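You operate a simulated robot arm through the tools that you are given. There is no shell and no other tool. Be economical: measure what you need, move in short steps, check, and stop when the job is done.

You run a simulated two-armed robot. Do the job below in one go: nothing can be reset, and whatever is moved stays where it is left.

Task
On the top shelf of the trolley, fold the blue cloth in half.

Only the result counts: the job must be done as asked and must still hold three seconds after the hand-in. Knocking over, shifting, dropping, spilling or breaking anything else fails it. Flat cloth is picked up by pressing the open fingertips on it (5 to 10 N) and closing them slowly along it; thin cloth reads only 2 to 8 mm in the jaws.

Robot
Two 7-joint arms with two-finger parallel grippers on one trunk, on a base that drives. Base frame: it is fixed to the floor where the robot stands at the start and does not move with it; the origin is under the middle of the robot, x ahead of it, y to its left, z up; the surface under the hand at the start is at about z = 900. Readings come in mm, rad, newtons and seconds.
The left shoulder is at the start at [70, 134, 1151], the right one opposite. With the tool pointing down near the work surface each hand reaches from about 200 to 660 mm from the robot's upright axis, wherever it stands, measured 20 degrees to its own side. Places, roughly: top shelf of the trolley [700, 100, 900]. Payload 1.57 kg a hand.
The TCP of each hand is the grasp point between the finger pads, 30 mm short of the fingertips. In the tool frame z runs along the fingers and y along their closing line. The gripper opens to 80 mm. The fingers are 17 mm wide and 12 mm thick; the gripper's body (40 by 82 mm) begins 80 mm behind the TCP.
Orientation is that of the tool frame in the base frame, as [roll, pitch, yaw] about the fixed x, y, z axes, in that order (R = Rz(yaw) Ry(pitch) Rx(roll)). With the fingers straight down and closing along the base's y, the tool's x points along the base's -x, its y along +y and its z along -z.

Tools
- The arms move only by the tool nudge_tool. It takes "left_moves", "right_moves" or both (then of equal length, played together; a hand with none holds still); each is a list of rows, each a list of 7 numbers: the shift along the tool's x, y, z in mm, then the turn, a rotation vector about the tool's x, y, z in rad, then the finger opening in mm, from 0 to 80. In form: [[dx, dy, dz, wx, wy, wz, grip], ...]. A call has 1 to 10 rows; each row is the pose to reach, as a shift and turn from the pose commanded when the call began, along the tool's axes at that moment. Each row takes 0.2 s and may step no farther than 50 mm and 0.15 rad from the row before; otherwise, or with a gripper value out of range, the whole call is refused. A pose out of reach is approached as far as the arm can. The call stops where the force on the tool passes 40 N (or 10 N more than at its start, if that is more) or the arm is blocked; 0.2 s more then pass. The fingers move at their own pace (about 153 mm/s each) and stop on an object; they squeeze with about 43 N. The grip force told is the motor's: it shows also when the fingers shut on nothing. Time passes only in rows, and 0.2 s behind the last, so rows that repeat a pose let the fingers close. The reply holds the time, the measured pose of the TCP, the force on the tool along the base axes, the opening and the grip force, in the units named above and with some noise, with the torque about the TCP (base axes, N m) and any sound that the robot's microphone picked up.
- Cameras (640 x 400 px; columns grow to the right, rows downward): "scene" is now at [134.4, 16.4, 1374.3]; the picture's right is [0.19, -0.98, 0.00], its down [-0.63, -0.12, -0.77] and it looks along [0.75, 0.15, -0.64] (base axes); focal length 227 px, centre (320, 200). "left" rides on the left gripper at [72, 7, -122] in its tool frame; the picture's right is [-0.09, 1.00, 0.00], its down [-0.84, -0.08, -0.54] and it looks along [-0.54, -0.05, 0.84] (tool axes); focal length 238 px, centre (320, 200). "right" rides on the right gripper at [72, -7, -122] in its tool frame; the picture's right is [0.09, 1.00, 0.00], its down [-0.84, 0.08, -0.54] and it looks along [-0.54, 0.05, 0.84] (tool axes); focal length 238 px, centre (320, 200). There is no depth. A picture from a camera that has moved, and an enlarged one, comes with that camera's place and axes in the base frame and with its lens.
- grab_frame(camera): a new picture of that camera. It takes no simulated time.
- move_column(by): slides the trunk up (or, below 0, down) by that many mm; the arms and the scene camera ride with it, the base frame stays. It gives what a move gives, with no picture.
- steer(legs): drives the robot by 1 to 6 legs, each [ahead, left, turn to the left] in mm, mm and rad, along the robot's own axes; the way and the turn of a leg run together, so that a leg with both is an arc; at most 1500 mm and 3.142 rad a leg. The arms and the cameras ride along, it lands a little off, and it stops where it bumps. It gives what a move gives.
- head_to(pan, tilt): turns the head with the scene camera to pan (to the left, within 1.501 rad either way) and tilt (down, from -0.506 to 1.204), counted from straight ahead of the robot. It gives what a move gives.
- zoom(camera, box): a new picture of the part [left, top, right, bottom] of that camera's present view, enlarged. It takes no simulated time.
- job_done(): hands the job in; it is judged then, once.

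Go step by step. Nothing tells you exact positions but the pictures and the camera data: compare them with the known pose of the tool, close in by small moves and look again before you grip or let go. The budget is 120 turns and 108 pictures, counting those below and the enlarged ones. Unless the task says otherwise, let go and move clear before handing in.

The tools are called after "Request:" as a command line: name --argument value ..., lists and objects as JSON in quotes. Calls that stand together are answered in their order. nudge_tool: Moves the arms, as the interface text tells. Its arguments: {"type":"object","properties":{"left_moves":{"type":"array","items":{"type":"array","items":{"type":"number"}}},"right_moves":{"type":"array","items":{"type":"array","items":{"type":"number"}}}},"required":[]} The other tools are called the same way: move_column (by) slides the trunk up or down; steer (legs) drives the base; head_to (pan, tilt) turns the head that bears the scene camera; grab_frame (camera) takes a picture; zoom (camera, box) takes an enlarged picture of a part of a camera's view; job_done () hands the job in.

At the start:

```text
t: 0.0
left_eef_pos: [475.9, 297.7, 1139.8]
left_ee_rot: [-3.14, 0.001, -3.141]
left_contact_force: [-0.2, 0.3, 0.1]
left_wrist_torque: [-0.01, 0.01, 0.0]
left_finger_gap: 80.1
left_gripper_force: 0.0
right_eef_pos: [436.4, -106.4, 1104.0]
right_ee_rot: [-3.141, 0.001, 3.141]
right_contact_force: [0.2, -0.1, 1.2]
right_wrist_torque: [-0.02, 0.04, 0.0]
right_finger_gap: 80.2
right_gripper_force: 0.0
trunk travel left (down, up): [-725.0, 215.0]
robot x, y, heading: [-0.2, -2.6, -0.0]
head pan, tilt: [0.192, 0.698]
```

scene: 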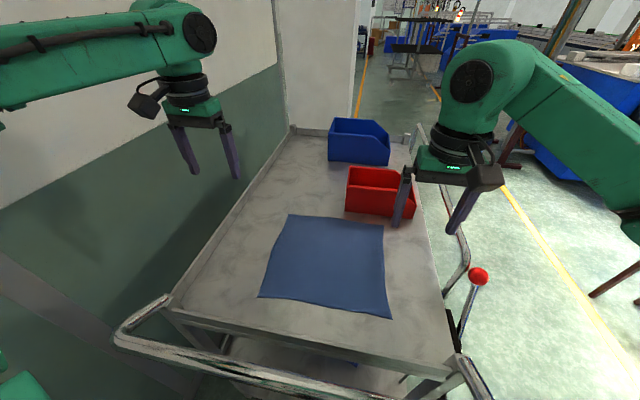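
right: 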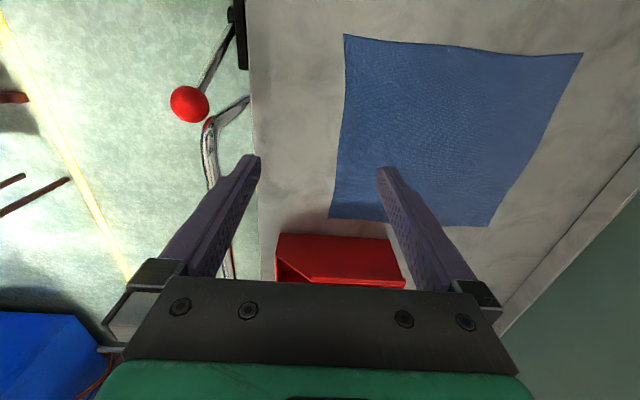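
left: 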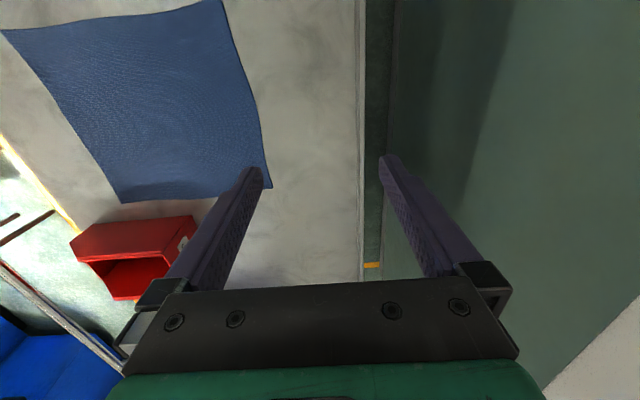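

The cloth lies roughly at x 345–615, y −80…205, with the red bin just behind its far right edge. I plan to lift the near edge with both hands and lay it on the far edge, but first I'll look more closely at the corners and the trolley handle.

Request:
zoom --camera "scene" --box '[240, 190, 420, 330]'

Request:
zoom --camera "scene" --box '[100, 250, 500, 400]'

```text
2.86 times, centred on (330, 260) of scene
camera zoom: at [134.4, 16.4, 1374.3], right [0.19, -0.98, 0.0], down [-0.63, -0.12, -0.77], along [0.75, 0.15, -0.64], focal length 649 px, centre (291, 29)
```

zoom: 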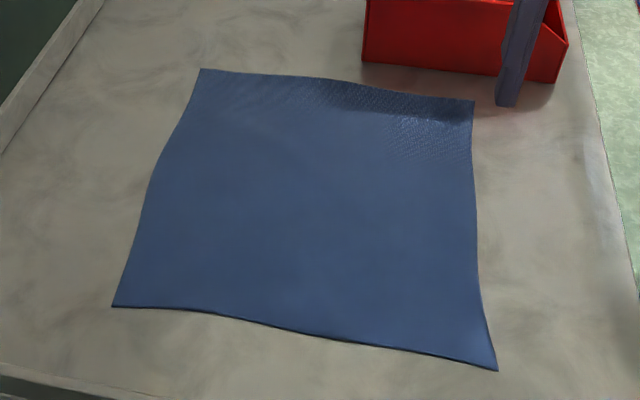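

```text
1.60 times, centred on (300, 325) of scene
camera zoom: at [134.4, 16.4, 1374.3], right [0.19, -0.98, 0.0], down [-0.63, -0.12, -0.77], along [0.75, 0.15, -0.64], focal length 363 px, centre (352, 0)
```

zoom: 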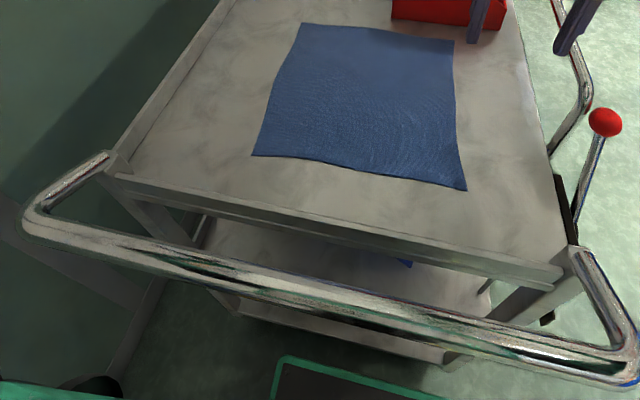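

The handle sits at shelf level and nearer to the robot than the cloth, so it is out of the way. I'll bring both hands above the near corners at about z 1000, with the fingers partly closed.

Request:
nudge_tool --left_moves '[[25, -25, 28, 0, 0, 0, 30], [50, -50, 56, 0, 0, 0, 30], [75, -75, 84, 0, 0, 0, 30], [100, -100, 112, 0, 0, 0, 30], [124, -126, 140, 0, 0, 0, 30]]' --right_moves '[[16, 10, 21, 0, 0, 0, 30], [32, 20, 42, 0, 0, 0, 30], [48, 30, 63, 0, 0, 0, 30], [64, 40, 84, 0, 0, 0, 30], [79, 48, 104, 0, 0, 0, 30]]'

Request:
grab_frame --camera "left"

Request:
grab_frame --camera "right"

Request:
grab_frame --camera "scene"

```text
t: 1.2
left_eef_pos: [349.6, 170.5, 999.9]
left_ee_rot: [-3.141, 0.002, -3.141]
left_contact_force: [-0.9, -0.9, -0.1]
left_wrist_torque: [0.0, -0.01, -0.02]
left_finger_gap: 29.9
left_gripper_force: 0.0
right_eef_pos: [357.3, -58.3, 1001.3]
right_ee_rot: [3.139, 0.001, -3.14]
right_contact_force: [-0.6, -0.1, 0.3]
right_wrist_torque: [0.0, 0.02, -0.01]
right_finger_gap: 30.2
right_gripper_force: 0.0
trunk travel left (down, up): [-725.0, 215.0]
robot x, y, heading: [1.3, -3.0, -0.004]
head pan, tilt: [0.192, 0.698]
```

```text
102 pictures are left
camera left: at [277.4, 176.6, 1123.2], right [0.09, 1.0, 0.0], down [0.84, -0.08, 0.54], along [0.54, -0.05, -0.84], focal length 238 px, centre (320, 200)
```

left: 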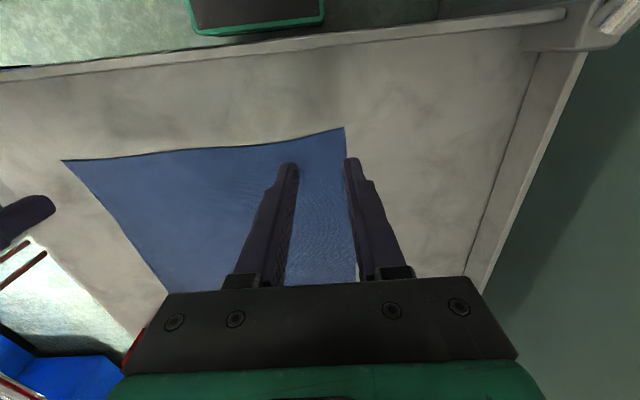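

```text
101 pictures are left
camera right: at [286.0, -65.5, 1122.4], right [-0.09, 1.0, 0.0], down [0.84, 0.08, 0.54], along [0.54, 0.05, -0.84], focal length 238 px, centre (320, 200)
```

right: 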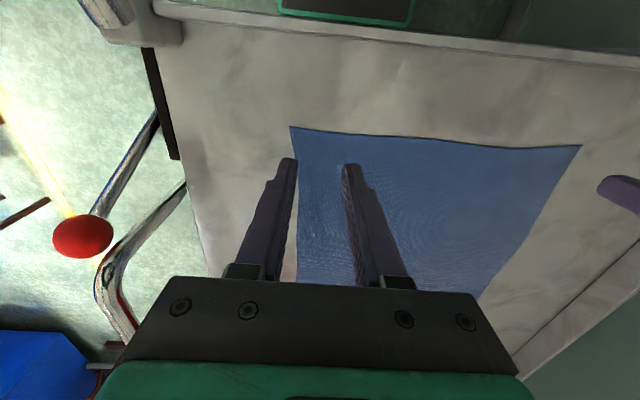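

```text
100 pictures are left
camera scene: at [134.1, 15.5, 1374.4], right [0.19, -0.98, 0.0], down [-0.63, -0.12, -0.77], along [0.75, 0.15, -0.64], focal length 227 px, centre (320, 200)
```

scene: 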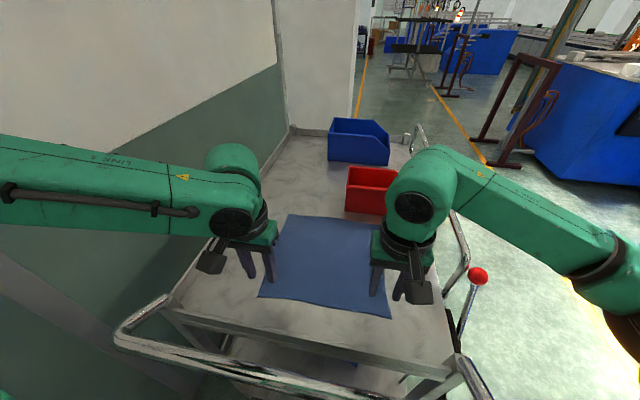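

The wrist views put the near corners at about (342, 193) and (351, −88), so both hands are roughly over the edge. I'll shift slightly in y and come down to just above the cloth.

Request:
nudge_tool --left_moves '[[0, -6, 20, 0, 0, 0, 26], [0, -6, 40, 0, 0, 0, 26], [0, -6, 55, 0, 0, 0, 26], [0, -6, 63, 0, 0, 0, 26]]' --right_moves '[[0, 1, 20, 0, 0, 0, 26], [0, 1, 40, 0, 0, 0, 26], [0, 1, 55, 0, 0, 0, 26], [0, 1, 63, 0, 0, 0, 26]]'

Request:
grab_frame --camera "left"

Request:
grab_frame --camera "right"

```text
t: 2.2
left_eef_pos: [351.7, 166.0, 936.6]
left_ee_rot: [-3.142, -0.001, 3.142]
left_contact_force: [0.1, 0.3, 0.9]
left_wrist_torque: [0.01, 0.03, -0.01]
left_finger_gap: 25.9
left_gripper_force: 0.0
right_eef_pos: [358.8, -58.3, 937.6]
right_ee_rot: [3.141, 0.001, 3.141]
right_contact_force: [0.5, -0.3, 0.1]
right_wrist_torque: [-0.02, -0.01, 0.03]
right_finger_gap: 26.0
right_gripper_force: 0.0
trunk travel left (down, up): [-725.0, 215.0]
robot x, y, heading: [0.4, -1.3, -0.001]
head pan, tilt: [0.192, 0.698]
```

```text
99 pictures are left
camera left: at [278.9, 171.9, 1060.0], right [0.09, 1.0, 0.0], down [0.84, -0.08, 0.54], along [0.54, -0.05, -0.84], focal length 238 px, centre (320, 200)
```

left: 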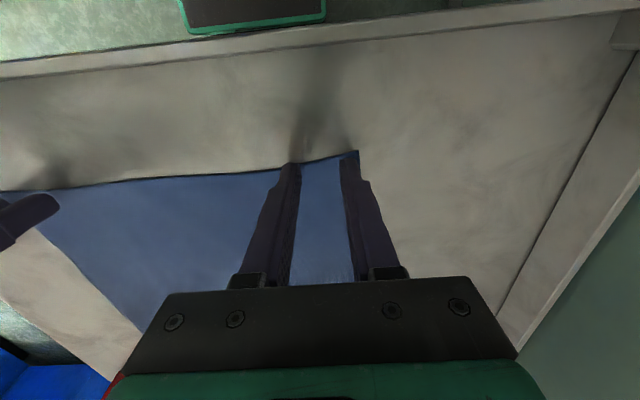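

```text
98 pictures are left
camera right: at [286.2, -64.4, 1059.2], right [-0.09, 1.0, 0.0], down [0.84, 0.08, 0.54], along [0.54, 0.05, -0.84], focal length 238 px, centre (320, 200)
```

right: 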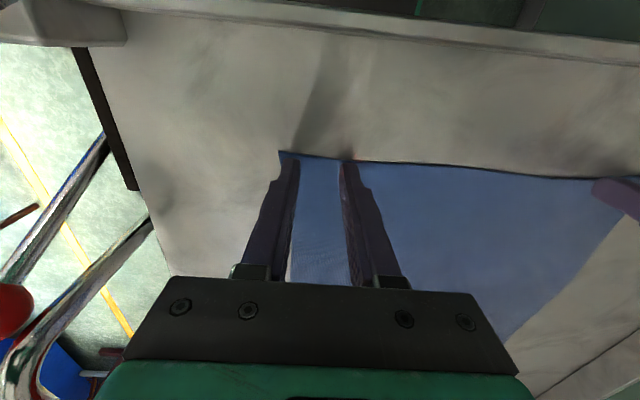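

The fingers are straddling the near edge at both corners. Next I press down in small steps until I read a light force.

Request:
nudge_tool --left_moves '[[0, -4, 2, 0, 0, 0, 26], [0, -4, 4, 0, 0, 0, 26], [0, -4, 6, 0, 0, 0, 26], [0, -4, 7, 0, 0, 0, 26]]' --right_moves '[[0, 1, 2, 0, 0, 0, 26], [0, 1, 4, 0, 0, 0, 26], [0, 1, 6, 0, 0, 0, 26], [0, 1, 7, 0, 0, 0, 26]]'

```text
t: 3.2
left_eef_pos: [351.1, 162.9, 931.0]
left_ee_rot: [3.141, 0.003, -3.14]
left_contact_force: [-0.1, 0.3, 11.8]
left_wrist_torque: [0.06, -0.02, 0.05]
left_finger_gap: 25.9
left_gripper_force: 0.1
right_eef_pos: [355.0, -56.5, 931.7]
right_ee_rot: [3.141, -0.001, 3.141]
right_contact_force: [-0.5, -1.0, 0.3]
right_wrist_torque: [0.01, -0.01, 0.0]
right_finger_gap: 25.9
right_gripper_force: 0.1
trunk travel left (down, up): [-725.0, 215.0]
robot x, y, heading: [0.5, 1.8, 0.003]
head pan, tilt: [0.192, 0.698]
```

The left hand is pressing a bit hard and the right hand isn't touching yet, so I'll adjust each by fractions of a millimetre.

Request:
nudge_tool --left_moves '[[0, 0, -0.4, 0, 0, 0, 26], [0, 0, -0.4, 0, 0, 0, 26]]' --right_moves '[[0, 0, 0.5, 0, 0, 0, 26], [0, 0, 1.0, 0, 0, 0, 26]]'

```text
t: 3.8
left_eef_pos: [350.6, 162.2, 931.4]
left_ee_rot: [-3.141, 0.002, 3.142]
left_contact_force: [1.1, 0.2, 7.3]
left_wrist_torque: [0.06, -0.06, 0.01]
left_finger_gap: 26.1
left_gripper_force: 0.0
right_eef_pos: [357.6, -56.9, 931.6]
right_ee_rot: [3.141, 0.003, -3.141]
right_contact_force: [0.3, -0.2, 9.7]
right_wrist_torque: [-0.03, 0.0, 0.01]
right_finger_gap: 26.0
right_gripper_force: 0.0
trunk travel left (down, up): [-725.0, 215.0]
robot x, y, heading: [-0.2, 1.2, 0.002]
head pan, tilt: [0.192, 0.698]
```

Both hands are pressing within 5–10 N, so I'll close the fingers slowly.

Request:
nudge_tool --left_moves '[[0, 0, 0, 0, 0, 0, 23], [0, 0, 0, 0, 0, 0, 20], [0, 0, 0, 0, 0, 0, 17], [0, 0, 0, 0, 0, 0, 14], [0, 0, 0, 0, 0, 0, 11], [0, 0, 0, 0, 0, 0, 8], [0, 0, 0, 0, 0, 0, 5], [0, 0, 0, 0, 0, 0, 2], [0, 0, 0, 0, 0, 0, 0], [0, 0, 0, 0, 0, 0, 0]]' --right_moves '[[0, 0, 0, 0, 0, 0, 23], [0, 0, 0, 0, 0, 0, 20], [0, 0, 0, 0, 0, 0, 17], [0, 0, 0, 0, 0, 0, 14], [0, 0, 0, 0, 0, 0, 11], [0, 0, 0, 0, 0, 0, 8], [0, 0, 0, 0, 0, 0, 5], [0, 0, 0, 0, 0, 0, 2], [0, 0, 0, 0, 0, 0, 0], [0, 0, 0, 0, 0, 0, 0]]'

Request:
grab_frame --camera "left"

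Request:
grab_frame --camera "right"

```text
t: 6.0
left_eef_pos: [349.1, 163.0, 931.5]
left_ee_rot: [-3.141, 0.002, -3.141]
left_contact_force: [0.0, -2.0, 2.9]
left_wrist_torque: [-0.05, -0.01, 0.0]
left_finger_gap: 2.0
left_gripper_force: 24.0
right_eef_pos: [355.6, -57.8, 930.9]
right_ee_rot: [3.141, 0.003, -3.141]
right_contact_force: [-0.2, 2.5, 17.0]
right_wrist_torque: [0.1, -0.03, 0.01]
right_finger_gap: 0.0
right_gripper_force: 21.4
trunk travel left (down, up): [-725.0, 215.0]
robot x, y, heading: [-1.9, 2.3, -0.0]
head pan, tilt: [0.192, 0.698]
```

```text
97 pictures are left
camera left: at [277.2, 168.3, 1054.4], right [0.09, 1.0, 0.0], down [0.84, -0.08, 0.54], along [0.54, -0.05, -0.84], focal length 238 px, centre (320, 200)
```

left: 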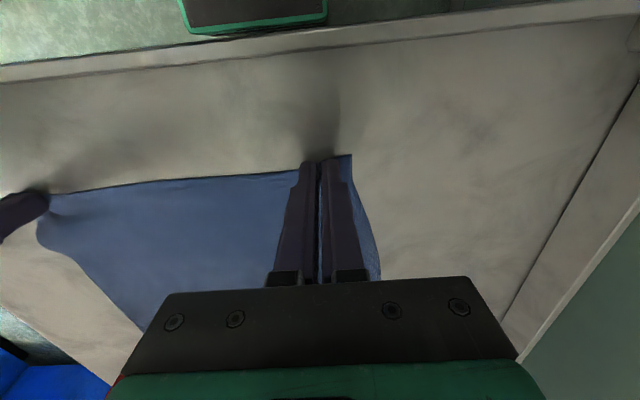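

```text
96 pictures are left
camera right: at [284.1, -63.3, 1052.6], right [-0.09, 1.0, 0.0], down [0.84, 0.08, 0.54], along [0.54, 0.05, -0.84], focal length 238 px, centre (320, 200)
```

right: 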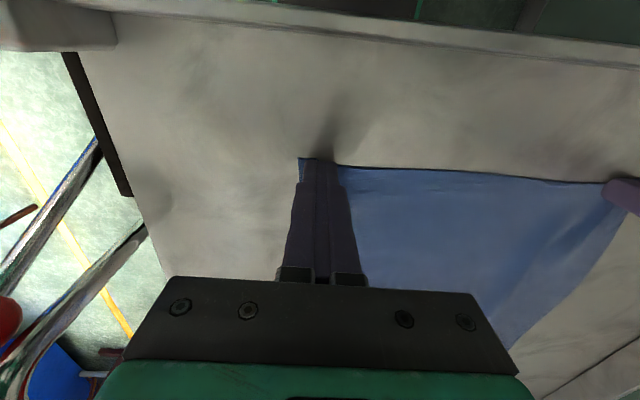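

The left hand reads 2 mm, so it holds cloth, but the right one reads 0 and missed. I'll open the right hand, raise it a little and look.

Request:
nudge_tool --right_moves '[[0, 0, -6, 0, 0, 0, 0], [0, 0, -6, 0, 0, 0, 26], [0, 0, -6, 0, 0, 0, 26]]'

Request:
grab_frame --camera "right"

```text
t: 6.8
left_eef_pos: [350.6, 162.1, 931.2]
left_ee_rot: [3.141, 0.001, 3.141]
left_contact_force: [-0.7, 1.3, 10.2]
left_wrist_torque: [0.02, 0.02, -0.03]
left_finger_gap: 2.1
left_gripper_force: 23.6
right_eef_pos: [356.8, -57.8, 936.8]
right_ee_rot: [3.141, 0.002, -3.141]
right_contact_force: [0.7, 1.1, 0.6]
right_wrist_torque: [-0.01, -0.01, -0.02]
right_finger_gap: 26.0
right_gripper_force: 0.0
trunk travel left (down, up): [-725.0, 215.0]
robot x, y, heading: [2.4, -1.4, -0.002]
head pan, tilt: [0.192, 0.698]
```

```text
95 pictures are left
camera right: at [285.0, -63.5, 1058.0], right [-0.09, 1.0, 0.0], down [0.84, 0.08, 0.54], along [0.54, 0.05, -0.84], focal length 238 px, centre (320, 200)
```

right: 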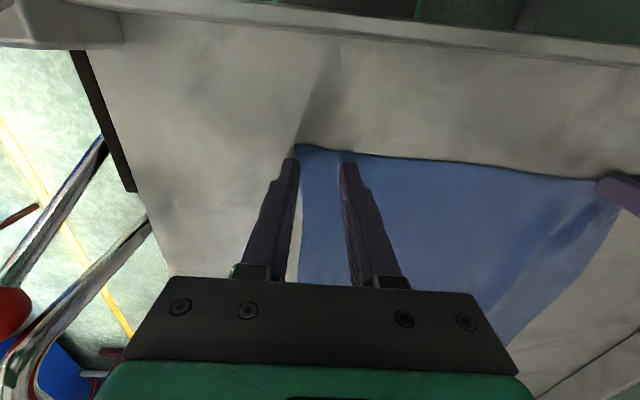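

The right corner slid inward to about (343, −73). I'll move the right hand 15 mm further inward, press and try again.

Request:
nudge_tool --right_moves '[[3, 15, -2, 0, 0, 0, 28], [3, 15, 0, 0, 0, 0, 28], [3, 15, 3, 0, 0, 0, 28], [3, 15, 5, 0, 0, 0, 28], [3, 15, 5.6, 0, 0, 0, 28]]'

```text
t: 8.0
left_eef_pos: [349.5, 161.8, 931.7]
left_ee_rot: [-3.141, 0.001, -3.14]
left_contact_force: [0.5, -0.8, 9.0]
left_wrist_torque: [0.03, -0.04, 0.03]
left_finger_gap: 2.0
left_gripper_force: 24.0
right_eef_pos: [353.3, -41.5, 931.3]
right_ee_rot: [-3.141, 0.001, -3.141]
right_contact_force: [-0.7, 0.9, 5.6]
right_wrist_torque: [-0.04, -0.01, -0.02]
right_finger_gap: 28.1
right_gripper_force: 0.1
trunk travel left (down, up): [-725.0, 215.0]
robot x, y, heading: [-0.2, 1.2, -0.001]
head pan, tilt: [0.192, 0.698]
```

Request:
nudge_tool --right_moves '[[0, 0, 0.2, 0, 0, 0, 26], [0, 0, 0.2, 0, 0, 0, 24], [0, 0, 0.2, 0, 0, 0, 22], [0, 0, 0.2, 0, 0, 0, 20], [0, 0, 0.2, 0, 0, 0, 18], [0, 0, 0.2, 0, 0, 0, 16], [0, 0, 0.2, 0, 0, 0, 14], [0, 0, 0.2, 0, 0, 0, 12], [0, 0, 0.2, 0, 0, 0, 10], [0, 0, 0.2, 0, 0, 0, 8]]'

Request:
zoom --camera "right" --box '[240, 120, 440, 290]'

```text
t: 10.2
left_eef_pos: [348.4, 162.0, 932.4]
left_ee_rot: [-3.141, 0.001, 3.141]
left_contact_force: [0.6, -6.1, 5.4]
left_wrist_torque: [-0.17, -0.05, -0.02]
left_finger_gap: 2.0
left_gripper_force: 23.5
right_eef_pos: [353.6, -42.0, 931.4]
right_ee_rot: [3.141, 0.003, 3.141]
right_contact_force: [-0.2, 5.7, 13.3]
right_wrist_torque: [0.2, -0.02, 0.03]
right_finger_gap: 8.0
right_gripper_force: 5.9
trunk travel left (down, up): [-725.0, 215.0]
robot x, y, heading: [1.5, 0.8, 0.003]
head pan, tilt: [0.192, 0.698]
```

```text
2.35 times, centred on (340, 205) of right
camera zoom: at [281.6, -48.2, 1052.7], right [-0.09, 1.0, 0.0], down [0.84, 0.08, 0.54], along [0.54, 0.05, -0.84], focal length 561 px, centre (273, 188)
```

zoom: 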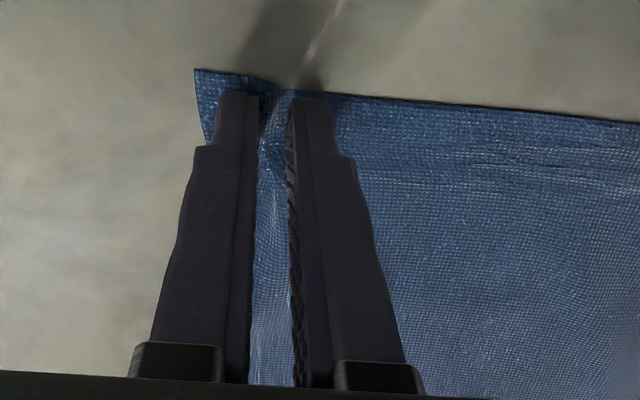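

A ridge has formed between the right fingers, and the cloth is taut between the hands. I'll finish closing the right while easing the left inward slightly.

Request:
nudge_tool --left_moves '[[0, -2, 0, 0, 0, 0, 0], [0, -4, 0, 0, 0, 0, 0], [0, -4, 0, 0, 0, 0, 0], [0, -4, 0, 0, 0, 0, 0], [0, -4, 0, 0, 0, 0, 0], [0, -4, 0, 0, 0, 0, 0]]' --right_moves '[[0, 0, 0, 0, 0, 0, 6.5], [0, 0, 0, 0, 0, 0, 5], [0, 0, 0, 0, 0, 0, 3.5], [0, 0, 0, 0, 0, 0, 2], [0, 0, 0, 0, 0, 0, 0], [0, 0, 0, 0, 0, 0, 0]]'

Request:
zoom --camera "right" --box '[240, 120, 440, 290]'

```text
t: 11.6
left_eef_pos: [350.5, 158.7, 932.9]
left_ee_rot: [-3.142, 0.003, -3.141]
left_contact_force: [0.1, -4.1, 5.2]
left_wrist_torque: [-0.13, -0.03, 0.0]
left_finger_gap: 2.1
left_gripper_force: 22.8
right_eef_pos: [352.8, -42.2, 930.8]
right_ee_rot: [3.141, 0.003, 3.141]
right_contact_force: [0.4, 5.2, 13.8]
right_wrist_torque: [0.17, -0.05, 0.02]
right_finger_gap: 2.3
right_gripper_force: 24.1
trunk travel left (down, up): [-725.0, 215.0]
robot x, y, heading: [-0.9, 0.2, -0.001]
head pan, tilt: [0.192, 0.698]
```

```text
2.35 times, centred on (340, 205) of right
camera zoom: at [281.4, -47.8, 1052.7], right [-0.09, 1.0, 0.0], down [0.84, 0.08, 0.54], along [0.54, 0.05, -0.84], focal length 561 px, centre (273, 188)
```

zoom: 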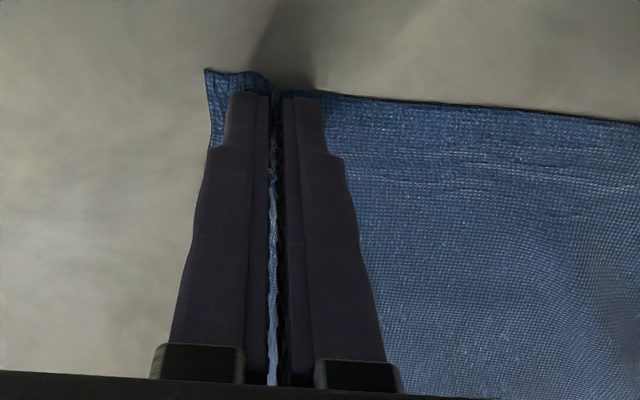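

Both hands now hold cloth at about 2 mm. I'll lift gently and check that the grip holds.

Request:
nudge_tool --left_moves '[[0, 0, -8, 0, 0, 0, 0], [-2, 0, -16, 0, 0, 0, 0], [-4, 0, -24, 0, 0, 0, 0], [-7, 0, -32, 0, 0, 0, 0], [-10, 0, -40, 0, 0, 0, 0]]' --right_moves '[[0, 0, -8, 0, 0, 0, 0], [-2, 0, -16, 0, 0, 0, 0], [-4, 0, -24, 0, 0, 0, 0], [-7, 0, -32, 0, 0, 0, 0], [-10, 0, -40, 0, 0, 0, 0]]'

Request:
grab_frame --camera "scene"

Request:
grab_frame --camera "right"

Request:
grab_frame --camera "left"

```text
t: 12.8
left_eef_pos: [361.0, 157.9, 971.6]
left_ee_rot: [3.141, -0.001, 3.141]
left_contact_force: [-0.6, -4.9, -0.6]
left_wrist_torque: [-0.14, 0.0, -0.04]
left_finger_gap: 2.0
left_gripper_force: 23.6
right_eef_pos: [365.4, -41.8, 972.1]
right_ee_rot: [3.141, 0.0, 3.141]
right_contact_force: [-0.8, 5.4, -0.1]
right_wrist_torque: [0.14, 0.01, 0.03]
right_finger_gap: 2.1
right_gripper_force: 23.7
trunk travel left (down, up): [-725.0, 215.0]
robot x, y, heading: [2.0, 1.3, -0.001]
head pan, tilt: [0.192, 0.698]
```

```text
92 pictures are left
camera scene: at [134.2, 16.4, 1374.3], right [0.19, -0.98, 0.0], down [-0.63, -0.12, -0.77], along [0.75, 0.15, -0.64], focal length 227 px, centre (320, 200)
```

scene: 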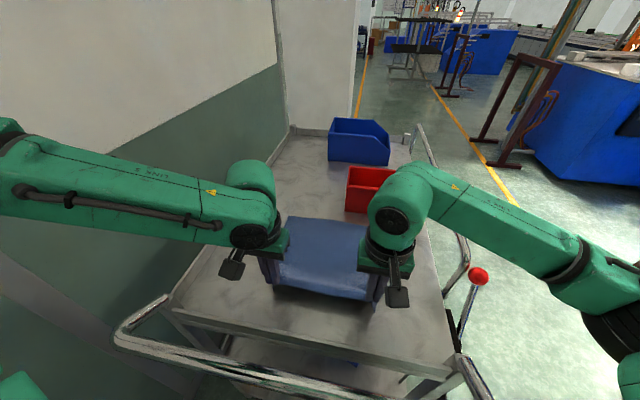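

```text
91 pictures are left
camera right: at [293.1, -48.3, 1092.3], right [-0.09, 1.0, 0.0], down [0.84, 0.08, 0.54], along [0.54, 0.05, -0.84], focal length 238 px, centre (320, 200)
```

right: 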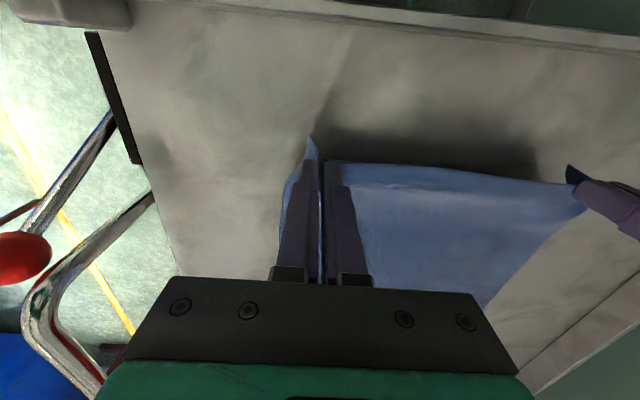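

```text
90 pictures are left
camera left: at [289.0, 163.9, 1094.1], right [0.09, 1.0, 0.0], down [0.84, -0.08, 0.54], along [0.54, -0.05, -0.84], focal length 238 px, centre (320, 200)
```

left: 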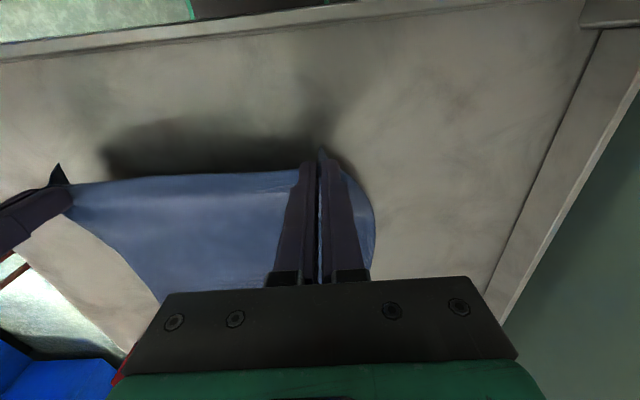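

The grip holds, with a clean edge lifted. I'll carry it on an arc forward.

Request:
nudge_tool --left_moves '[[-8, 0, -12, 0, 0, 0, 0], [-16, 0, -24, 0, 0, 0, 0], [-25, 1, -35, 0, 0, 0, 0], [-36, 1, -43, 0, 0, 0, 0], [-48, 2, -50, 0, 0, 0, 0], [-62, 2, -56, 0, 0, 0, 0], [-77, 2, -61, 0, 0, 0, 0], [-93, 3, -64, 0, 0, 0, 0], [-110, 3, -66, 0, 0, 0, 0], [-127, 3, -66, 0, 0, 0, 0]]' --right_moves '[[-8, 1, -12, 0, 0, 0, 0], [-16, 2, -24, 0, 0, 0, 0], [-25, 2, -35, 0, 0, 0, 0], [-36, 3, -43, 0, 0, 0, 0], [-48, 3, -50, 0, 0, 0, 0], [-62, 4, -56, 0, 0, 0, 0], [-77, 4, -61, 0, 0, 0, 0], [-93, 5, -64, 0, 0, 0, 0], [-110, 5, -66, 0, 0, 0, 0], [-127, 5, -66, 0, 0, 0, 0]]'

Request:
grab_frame --camera "scene"

Request:
grab_frame --camera "right"

Request:
grab_frame --camera "left"

```text
t: 15.0
left_eef_pos: [490.1, 162.0, 1037.0]
left_ee_rot: [3.141, 0.0, 3.141]
left_contact_force: [0.4, -3.0, -0.7]
left_wrist_torque: [-0.04, -0.01, -0.03]
left_finger_gap: 2.1
left_gripper_force: 23.8
right_eef_pos: [493.1, -36.7, 1036.2]
right_ee_rot: [-3.141, -0.001, -3.14]
right_contact_force: [0.4, 3.3, -0.3]
right_wrist_torque: [0.06, 0.05, 0.04]
right_finger_gap: 2.1
right_gripper_force: 23.4
trunk travel left (down, up): [-725.0, 215.0]
robot x, y, heading: [-1.8, 1.0, -0.004]
head pan, tilt: [0.192, 0.698]
```

```text
89 pictures are left
camera scene: at [136.1, 17.0, 1374.1], right [0.19, -0.98, 0.0], down [-0.63, -0.12, -0.77], along [0.75, 0.15, -0.64], focal length 227 px, centre (320, 200)
```

scene: 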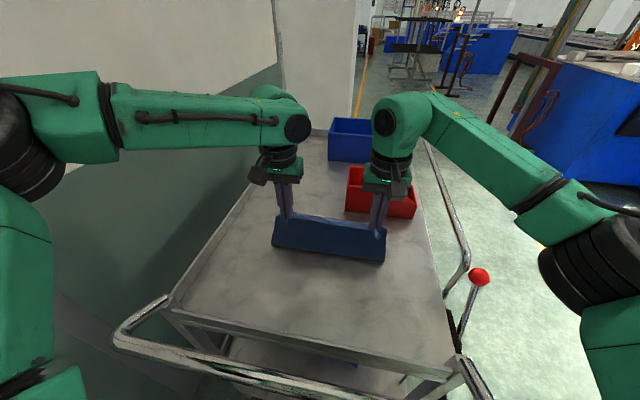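

```text
88 pictures are left
camera right: at [421.3, -42.2, 1157.5], right [-0.09, 1.0, 0.0], down [0.84, 0.08, 0.54], along [0.54, 0.05, -0.84], focal length 238 px, centre (320, 200)
```

right: 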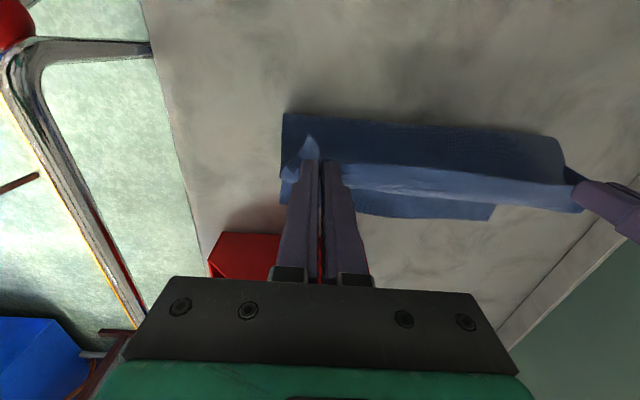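

```text
87 pictures are left
camera left: at [417.7, 168.0, 1159.5], right [0.09, 1.0, 0.0], down [0.84, -0.08, 0.54], along [0.54, -0.05, -0.84], focal length 238 px, centre (320, 200)
```

left: 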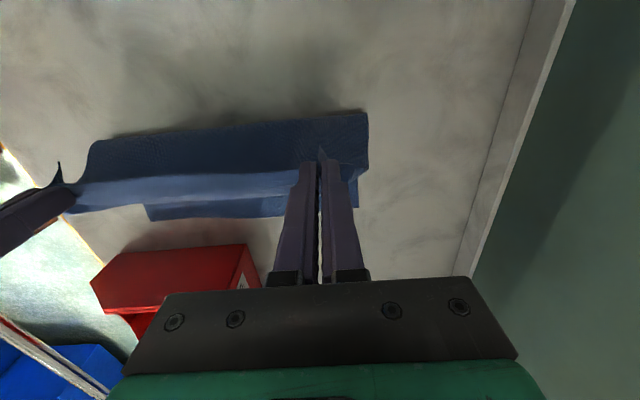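

The far edge has stayed put at about x 598–604, and the near half now hangs over it. I'll continue the arc down to just above the far edge.

Request:
nudge_tool --left_moves '[[-15, 0, 2, 0, 0, 0, 0], [-30, 1, 6, 0, 0, 0, 0], [-45, 1, 12, 0, 0, 0, 0], [-58, 2, 21, 0, 0, 0, 0], [-70, 2, 32, 0, 0, 0, 0], [-80, 2, 43, 0, 0, 0, 0], [-88, 3, 55, 0, 0, 0, 0], [-93, 3, 66, 0, 0, 0, 0], [-98, 3, 78, 0, 0, 0, 0], [-101, 3, 88, 0, 0, 0, 0]]' --right_moves '[[-15, 0, 2, 0, 0, 0, 0], [-30, 1, 6, 0, 0, 0, 0], [-45, 1, 12, 0, 0, 0, 0], [-58, 2, 21, 0, 0, 0, 0], [-70, 2, 32, 0, 0, 0, 0], [-80, 2, 43, 0, 0, 0, 0], [-88, 3, 55, 0, 0, 0, 0], [-94, 3, 66, 0, 0, 0, 0], [-99, 3, 78, 0, 0, 0, 0], [-102, 3, 88, 0, 0, 0, 0]]'

Request:
grab_frame --camera "scene"

Request:
grab_frame --camera "right"

Request:
grab_frame --camera "left"

```text
t: 17.2
left_eef_pos: [542.4, 184.8, 967.0]
left_ee_rot: [-3.131, 0.004, 3.139]
left_contact_force: [7.5, -36.9, -3.7]
left_wrist_torque: [-1.14, -0.19, -0.06]
left_finger_gap: 3.8
left_gripper_force: 24.2
left hand out of reach, approached as far as the arm can: row 4, 5, 6, 7, 8, 9, 10
right_eef_pos: [581.6, -28.7, 948.9]
right_ee_rot: [3.128, -0.001, -3.135]
right_contact_force: [-7.1, 36.3, 4.2]
right_wrist_torque: [1.17, 0.14, 0.18]
right_finger_gap: 5.1
right_gripper_force: 25.0
right hand out of reach, approached as far as the arm can: row 8, 9, 10
trunk travel left (down, up): [-725.0, 215.0]
robot x, y, heading: [-2.6, 4.3, 0.003]
head pan, tilt: [0.192, 0.698]
```

```text
86 pictures are left
camera scene: at [134.6, 17.3, 1374.2], right [0.19, -0.98, 0.0], down [-0.63, -0.12, -0.77], along [0.75, 0.15, -0.64], focal length 227 px, centre (320, 200)
```

scene: 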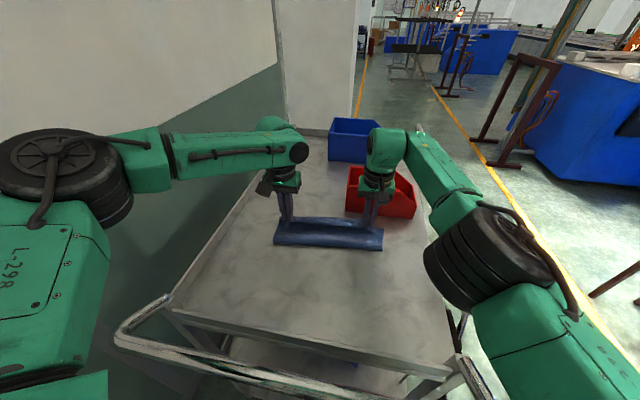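

```text
85 pictures are left
camera right: at [510.9, -37.7, 1069.6], right [-0.1, 0.99, 0.01], down [0.84, 0.08, 0.54], along [0.54, 0.07, -0.84], focal length 238 px, centre (320, 200)
```

right: 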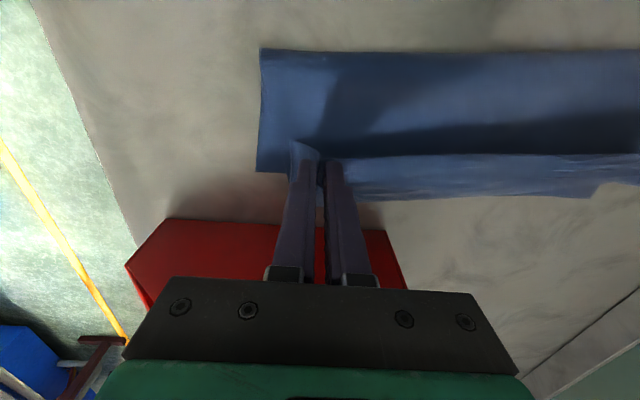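

```text
84 pictures are left
camera left: at [470.5, 191.2, 1089.8], right [0.09, 1.0, -0.01], down [0.83, -0.07, 0.55], along [0.54, -0.06, -0.84], focal length 238 px, centre (320, 200)
```

left: 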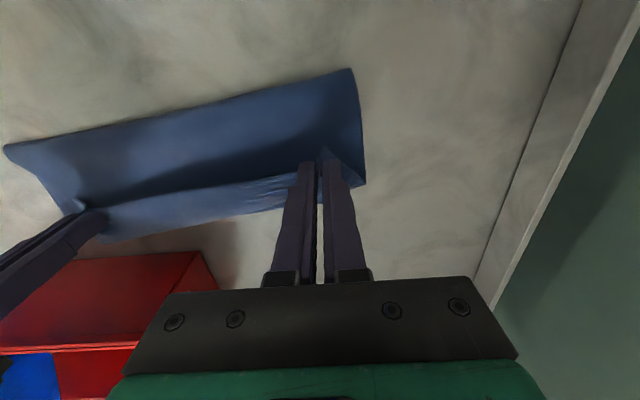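

Both arms ran out of reach here and the cloth is pulled taut between them at about 37 N. I'll back off a little to relieve the tension, and then look at the gap between the base and the trolley.

Request:
nudge_tool --left_moves '[[10, -5, -5, 0, 0, 0, 0], [20, -10, -10, 0, 0, 0, 0]]' --right_moves '[[15, 3, -10, 0, 0, 0, 0], [30, 5, -20, 0, 0, 0, 0]]'

Request:
head_to --pan 0.0 --tilt 1.2

Request:
grab_frame --camera "scene"

```text
t: 17.8
left_eef_pos: [520.6, 175.5, 977.9]
left_ee_rot: [3.141, 0.002, -3.14]
left_contact_force: [3.2, -18.8, -1.2]
left_wrist_torque: [-0.62, -0.13, -0.09]
left_finger_gap: 2.1
left_gripper_force: 23.9
right_eef_pos: [551.5, -28.9, 968.0]
right_ee_rot: [-3.141, 0.0, -3.142]
right_contact_force: [-3.8, 20.1, 0.6]
right_wrist_torque: [0.58, 0.09, 0.12]
right_finger_gap: 2.4
right_gripper_force: 23.9
trunk travel left (down, up): [-725.0, 215.0]
robot x, y, heading: [-1.7, -0.0, -0.0]
head pan, tilt: [0.192, 0.698]
```

```text
t: 18.7
left_eef_pos: [521.4, 175.8, 976.9]
left_ee_rot: [3.141, 0.001, 3.141]
left_contact_force: [2.6, -18.5, -1.0]
left_wrist_torque: [-0.57, -0.1, -0.05]
left_finger_gap: 2.1
left_gripper_force: 23.8
right_eef_pos: [553.4, -27.5, 967.9]
right_ee_rot: [3.14, -0.001, 3.141]
right_contact_force: [-3.6, 17.9, 1.5]
right_wrist_torque: [0.61, 0.07, 0.1]
right_finger_gap: 2.2
right_gripper_force: 24.0
trunk travel left (down, up): [-725.0, 215.0]
robot x, y, heading: [3.7, -2.9, -0.003]
head pan, tilt: [0.0, 1.201]
```

```text
83 pictures are left
camera scene: at [107.1, 0.2, 1338.1], right [0.0, -1.0, 0.0], down [-0.93, 0.0, -0.36], along [0.36, 0.0, -0.93], focal length 227 px, centre (320, 200)
```

scene: 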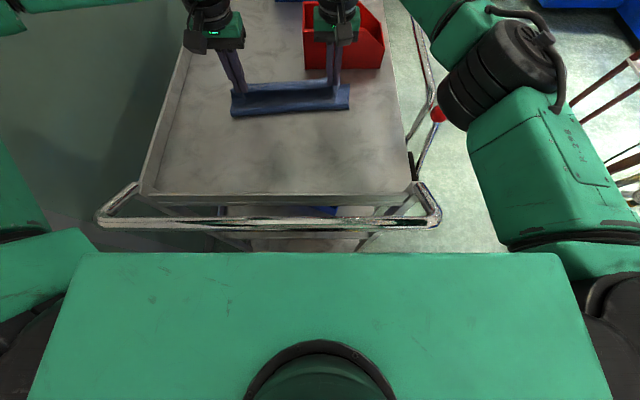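

Shifts count from the pose actually reached, which is good. I'll even out the hands and test whether the left can reach farther at a lower height.

Request:
nudge_tool --left_moves '[[-6, -4, 1, 0, 0, 0, 0], [-12, -8, 2, 0, 0, 0, 0], [-19, -11, 2, 0, 0, 0, 0]]' --right_moves '[[2, -2, -1, 0, 0, 0, 0], [5, -4, -1, 0, 0, 0, 0], [8, -5, -2, 0, 0, 0, 0]]'

```text
t: 19.5
left_eef_pos: [532.5, 168.0, 974.8]
left_ee_rot: [3.141, -0.001, 3.141]
left_contact_force: [1.0, -10.7, 0.3]
left_wrist_torque: [-0.31, -0.01, -0.04]
left_finger_gap: 2.1
left_gripper_force: 23.3
left hand out of reach, approached as far as the arm can: row 3
right_eef_pos: [544.3, -34.7, 969.4]
right_ee_rot: [3.141, 0.001, -3.141]
right_contact_force: [-0.8, 11.3, 0.0]
right_wrist_torque: [0.31, 0.04, 0.07]
right_finger_gap: 2.1
right_gripper_force: 24.2
trunk travel left (down, up): [-725.0, 215.0]
robot x, y, heading: [-1.5, 1.0, 0.004]
head pan, tilt: [0.0, 1.201]
```

The left is limited near x≈535 at this y, probably by a joint limit and not by arm length. I'll try a slight yaw of the left hand while stepping forward.

Request:
nudge_tool --left_moves '[[0, 0, 0, 0, 0, 0.12, 0], [-6, 0, 4, 0, 0, 0.24, 0], [-14, 0, 6, 0, 0, 0.3, 0]]' --right_moves '[[0, 2, 0, 0, 0, 0, 0], [0, 3, 4, 0, 0, 0, 0], [-3, 4, 6, 0, 0, 0, 0]]'

```text
t: 20.3
left_eef_pos: [535.6, 173.6, 969.2]
left_ee_rot: [3.141, 0.003, 2.84]
left_contact_force: [-0.3, -11.1, -0.4]
left_wrist_torque: [-0.3, -0.06, 0.0]
left_finger_gap: 2.0
left_gripper_force: 23.8
left hand out of reach, approached as far as the arm can: row 2, 3
right_eef_pos: [548.4, -29.7, 962.9]
right_ee_rot: [3.14, 0.0, -3.139]
right_contact_force: [-1.1, 10.6, 0.5]
right_wrist_torque: [0.33, 0.0, 0.04]
right_finger_gap: 2.3
right_gripper_force: 23.6
trunk travel left (down, up): [-725.0, 215.0]
robot x, y, heading: [-0.2, 3.6, 0.001]
head pan, tilt: [0.0, 1.201]
```

Yaw doesn't help. Tilting the fingers forward keeps the wrist back while the tips reach out, so I'll undo the yaw and then tilt both hands.

Request:
nudge_tool --left_moves '[[0, 0, 0, 0, 0, -0.15, 0], [0, 0, 0, 0, 0, -0.3, 0]]'

Request:
nudge_tool --left_moves '[[0, 0, 0, 0, -0.14, 0, 0], [0, -1, 0, 0, -0.28, 0, 0], [0, -2, 0, 0, -0.42, 0, 0], [-3, -3, 0, 0, -0.5, 0, 0], [-8, -4, 0, 0, -0.5, 0, 0]]' --right_moves '[[0, 0, 0, 0, -0.1, 0, 0], [0, 0, 0, 0, -0.2, 0, 0], [0, 0, 0, 0, -0.3, 0, 0], [0, 0, 0, 0, -0.4, 0, 0], [0, 0, 0, 0, -0.4, 0, 0]]'

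Request:
grab_frame --camera "left"

Request:
grab_frame --camera "right"

```text
t: 20.9
left_eef_pos: [537.0, 173.0, 968.7]
left_ee_rot: [-3.14, -0.001, -3.14]
left_contact_force: [1.2, -12.5, -0.3]
left_wrist_torque: [-0.38, -0.04, -0.05]
left_finger_gap: 2.1
left_gripper_force: 23.7
right_eef_pos: [547.1, -29.8, 963.8]
right_ee_rot: [3.14, -0.001, -3.139]
right_contact_force: [-0.1, 11.5, 1.2]
right_wrist_torque: [0.39, 0.0, 0.09]
right_finger_gap: 2.3
right_gripper_force: 23.8
trunk travel left (down, up): [-725.0, 215.0]
robot x, y, heading: [0.9, -0.6, 0.002]
head pan, tilt: [0.0, 1.201]
```

```text
t: 22.1
left_eef_pos: [544.8, 169.2, 970.0]
left_ee_rot: [3.14, 0.5, -3.14]
left_contact_force: [0.5, -7.0, -0.6]
left_wrist_torque: [-0.18, -0.02, -0.16]
left_finger_gap: 2.1
left_gripper_force: 23.3
right_eef_pos: [548.6, -30.8, 962.8]
right_ee_rot: [-3.141, 0.4, 3.141]
right_contact_force: [-0.6, 7.1, 0.3]
right_wrist_torque: [0.21, 0.0, 0.15]
right_finger_gap: 1.9
right_gripper_force: 23.3
trunk travel left (down, up): [-725.0, 215.0]
robot x, y, heading: [-0.3, 0.3, 0.0]
head pan, tilt: [0.0, 1.201]
```

```text
82 pictures are left
camera left: at [423.2, 175.7, 1043.2], right [0.08, 1.0, 0.04], down [0.47, -0.08, 0.88], along [0.88, -0.05, -0.48], focal length 238 px, centre (320, 200)
```

left: 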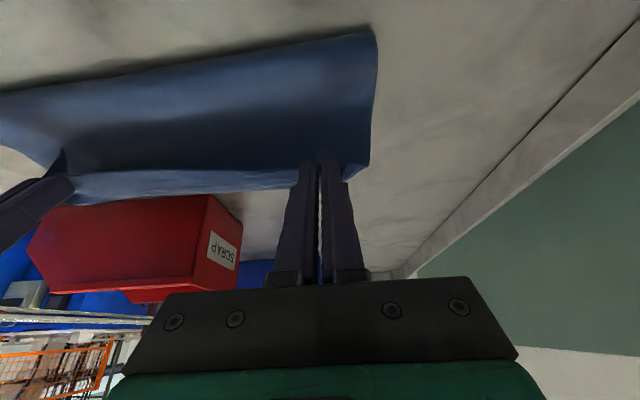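

```text
81 pictures are left
camera right: at [435.4, -37.7, 1046.8], right [-0.08, 1.0, -0.04], down [0.56, 0.08, 0.83], along [0.82, 0.05, -0.56], focal length 238 px, centre (320, 200)
```

right: 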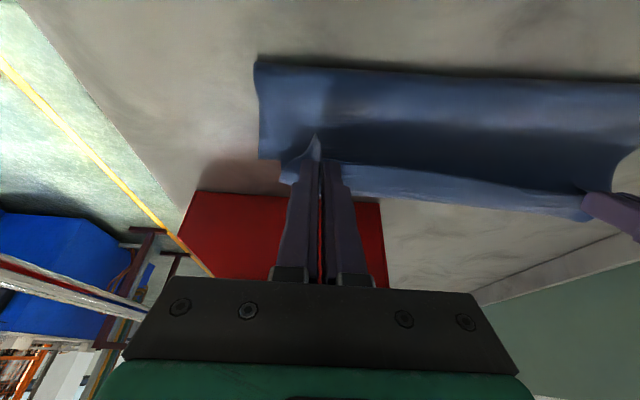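

The tilt works: both hands now reach x≈545 comfortably. I'll continue forward and down so the tips end just above the far edge.

Request:
nudge_tool --left_moves '[[-8.1, 0, 10.1, 0, 0, 0, 0], [-11.3, -1, 21, 0, 0, 0, 0], [-12.3, -1, 31.8, 0, 0, 0, 0], [-11.5, -2, 41.6, 0, 0, 0, 0], [-9, -2, 46, 0, 0, 0, 0]]' --right_moves '[[-11.3, 0, 9.1, 0, 0, 0, 0], [-18.2, 0, 18.5, 0, 0, 0, 0], [-22, -1, 27.8, 0, 0, 0, 0], [-22.9, -1, 35.7, 0, 0, 0, 0], [-21.9, -1, 38.5, 0, 0, 0, 0]]'

Request:
head_to --pan 0.1 --tilt 0.7

Request:
zoom --camera "scene" --box '[220, 140, 420, 265]'

Request:
grab_frame --camera "left"

Request:
grab_frame --camera "right"

```text
t: 23.3
left_eef_pos: [574.5, 167.5, 933.7]
left_ee_rot: [3.141, 0.502, -3.142]
left_contact_force: [0.4, -6.0, -0.2]
left_wrist_torque: [-0.12, -0.01, -0.1]
left_finger_gap: 2.0
left_gripper_force: 23.8
right_eef_pos: [582.9, -32.0, 935.8]
right_ee_rot: [-3.141, 0.402, -3.141]
right_contact_force: [-0.1, 5.2, 1.3]
right_wrist_torque: [0.15, -0.01, 0.07]
right_finger_gap: 2.0
right_gripper_force: 23.6
trunk travel left (down, up): [-725.0, 215.0]
robot x, y, heading: [-2.0, -0.2, 0.0]
head pan, tilt: [0.0, 1.201]
```

```text
t: 24.3
left_eef_pos: [573.6, 168.7, 934.6]
left_ee_rot: [-3.141, 0.5, 3.141]
left_contact_force: [0.3, -3.8, -0.7]
left_wrist_torque: [-0.1, -0.01, -0.08]
left_finger_gap: 2.1
left_gripper_force: 23.9
right_eef_pos: [583.0, -33.0, 936.0]
right_ee_rot: [-3.141, 0.401, -3.141]
right_contact_force: [0.4, 4.2, 1.1]
right_wrist_torque: [0.11, 0.0, 0.08]
right_finger_gap: 1.9
right_gripper_force: 23.9
trunk travel left (down, up): [-725.0, 215.0]
robot x, y, heading: [1.1, 3.0, -0.001]
head pan, tilt: [0.099, 0.7]
```

```text
3.20 times, centred on (320, 202) of scene
camera zoom: at [135.4, 8.6, 1374.0], right [0.1, -1.0, 0.0], down [-0.64, -0.06, -0.76], along [0.76, 0.08, -0.64], focal length 726 px, centre (320, 192)
```

zoom: 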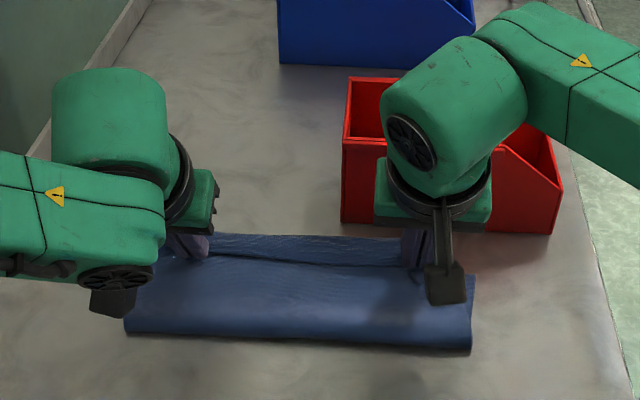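

```text
79 pictures are left
camera left: at [452.7, 173.4, 1007.8], right [0.08, 1.0, 0.04], down [0.47, -0.08, 0.88], along [0.88, -0.05, -0.48], focal length 238 px, centre (320, 200)
```

left: 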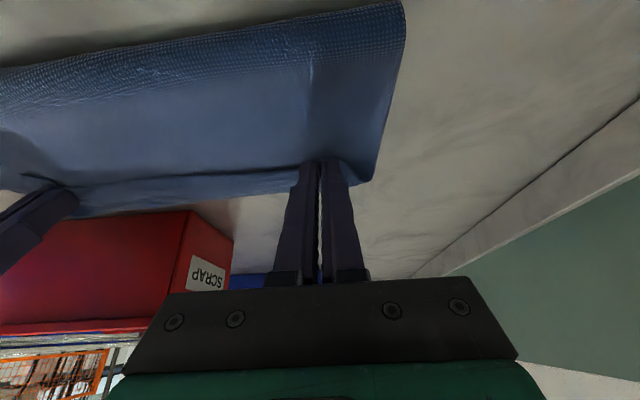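

```text
78 pictures are left
camera right: at [469.6, -38.3, 1020.0], right [-0.09, 1.0, -0.04], down [0.56, 0.08, 0.83], along [0.82, 0.05, -0.56], focal length 238 px, centre (320, 200)
```

right: 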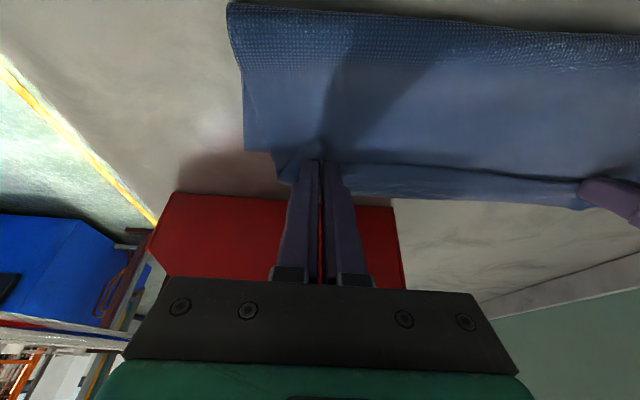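

The fold is forming, but I can't tell whether the strip beyond the fingertips is the bottom layer or the flap. I'll zoom in before deciding.

Request:
zoom --camera "right" --box '[220, 110, 460, 260]'

Request:
zoom --camera "left" --box '[60, 110, 420, 260]'

Request:
zoom --camera "scene" --box '[260, 195, 380, 255]'

```text
2.67 times, centred on (340, 185) of right
camera zoom: at [469.6, -38.3, 1020.0], right [-0.09, 1.0, -0.04], down [0.56, 0.08, 0.83], along [0.82, 0.05, -0.56], focal length 636 px, centre (267, 240)
```

zoom: 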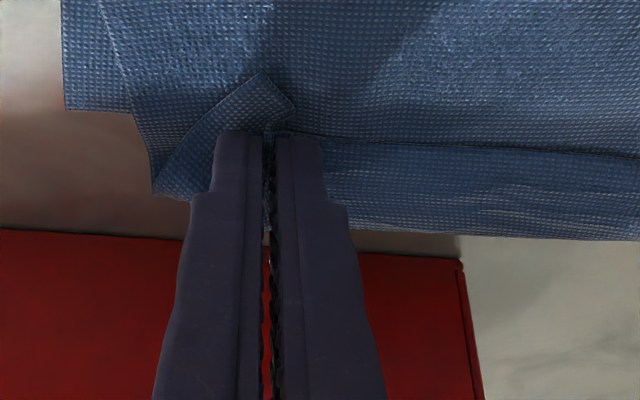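

```text
1.78 times, centred on (240, 185) of left
camera zoom: at [452.7, 173.4, 1007.8], right [0.08, 1.0, 0.04], down [0.47, -0.08, 0.88], along [0.88, -0.05, -0.48], focal length 424 px, centre (462, 227)
```

zoom: 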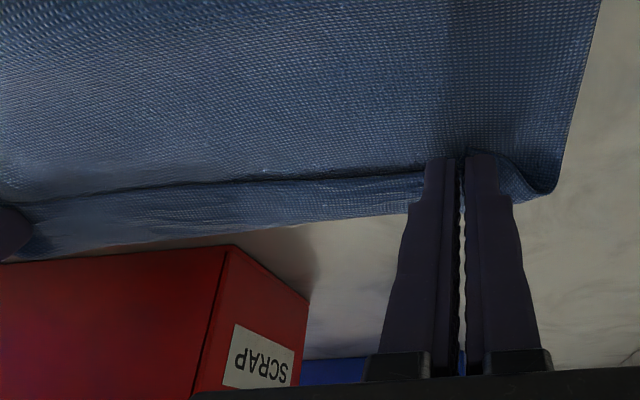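

```text
5.33 times, centred on (320, 225) of scene
camera zoom: at [135.4, 8.6, 1374.0], right [0.1, -1.0, 0.0], down [-0.64, -0.06, -0.76], along [0.76, 0.08, -0.64], focal length 1211 px, centre (320, 67)
```

zoom: 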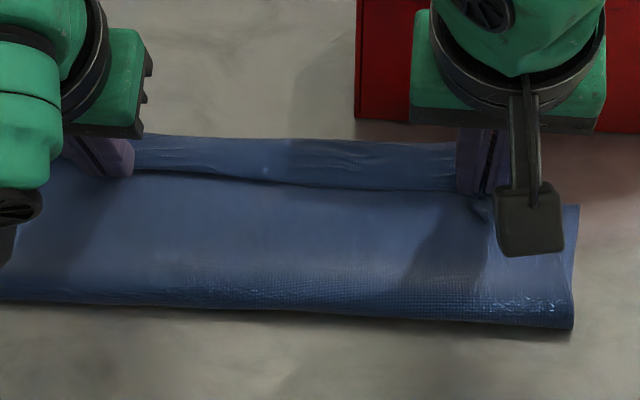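

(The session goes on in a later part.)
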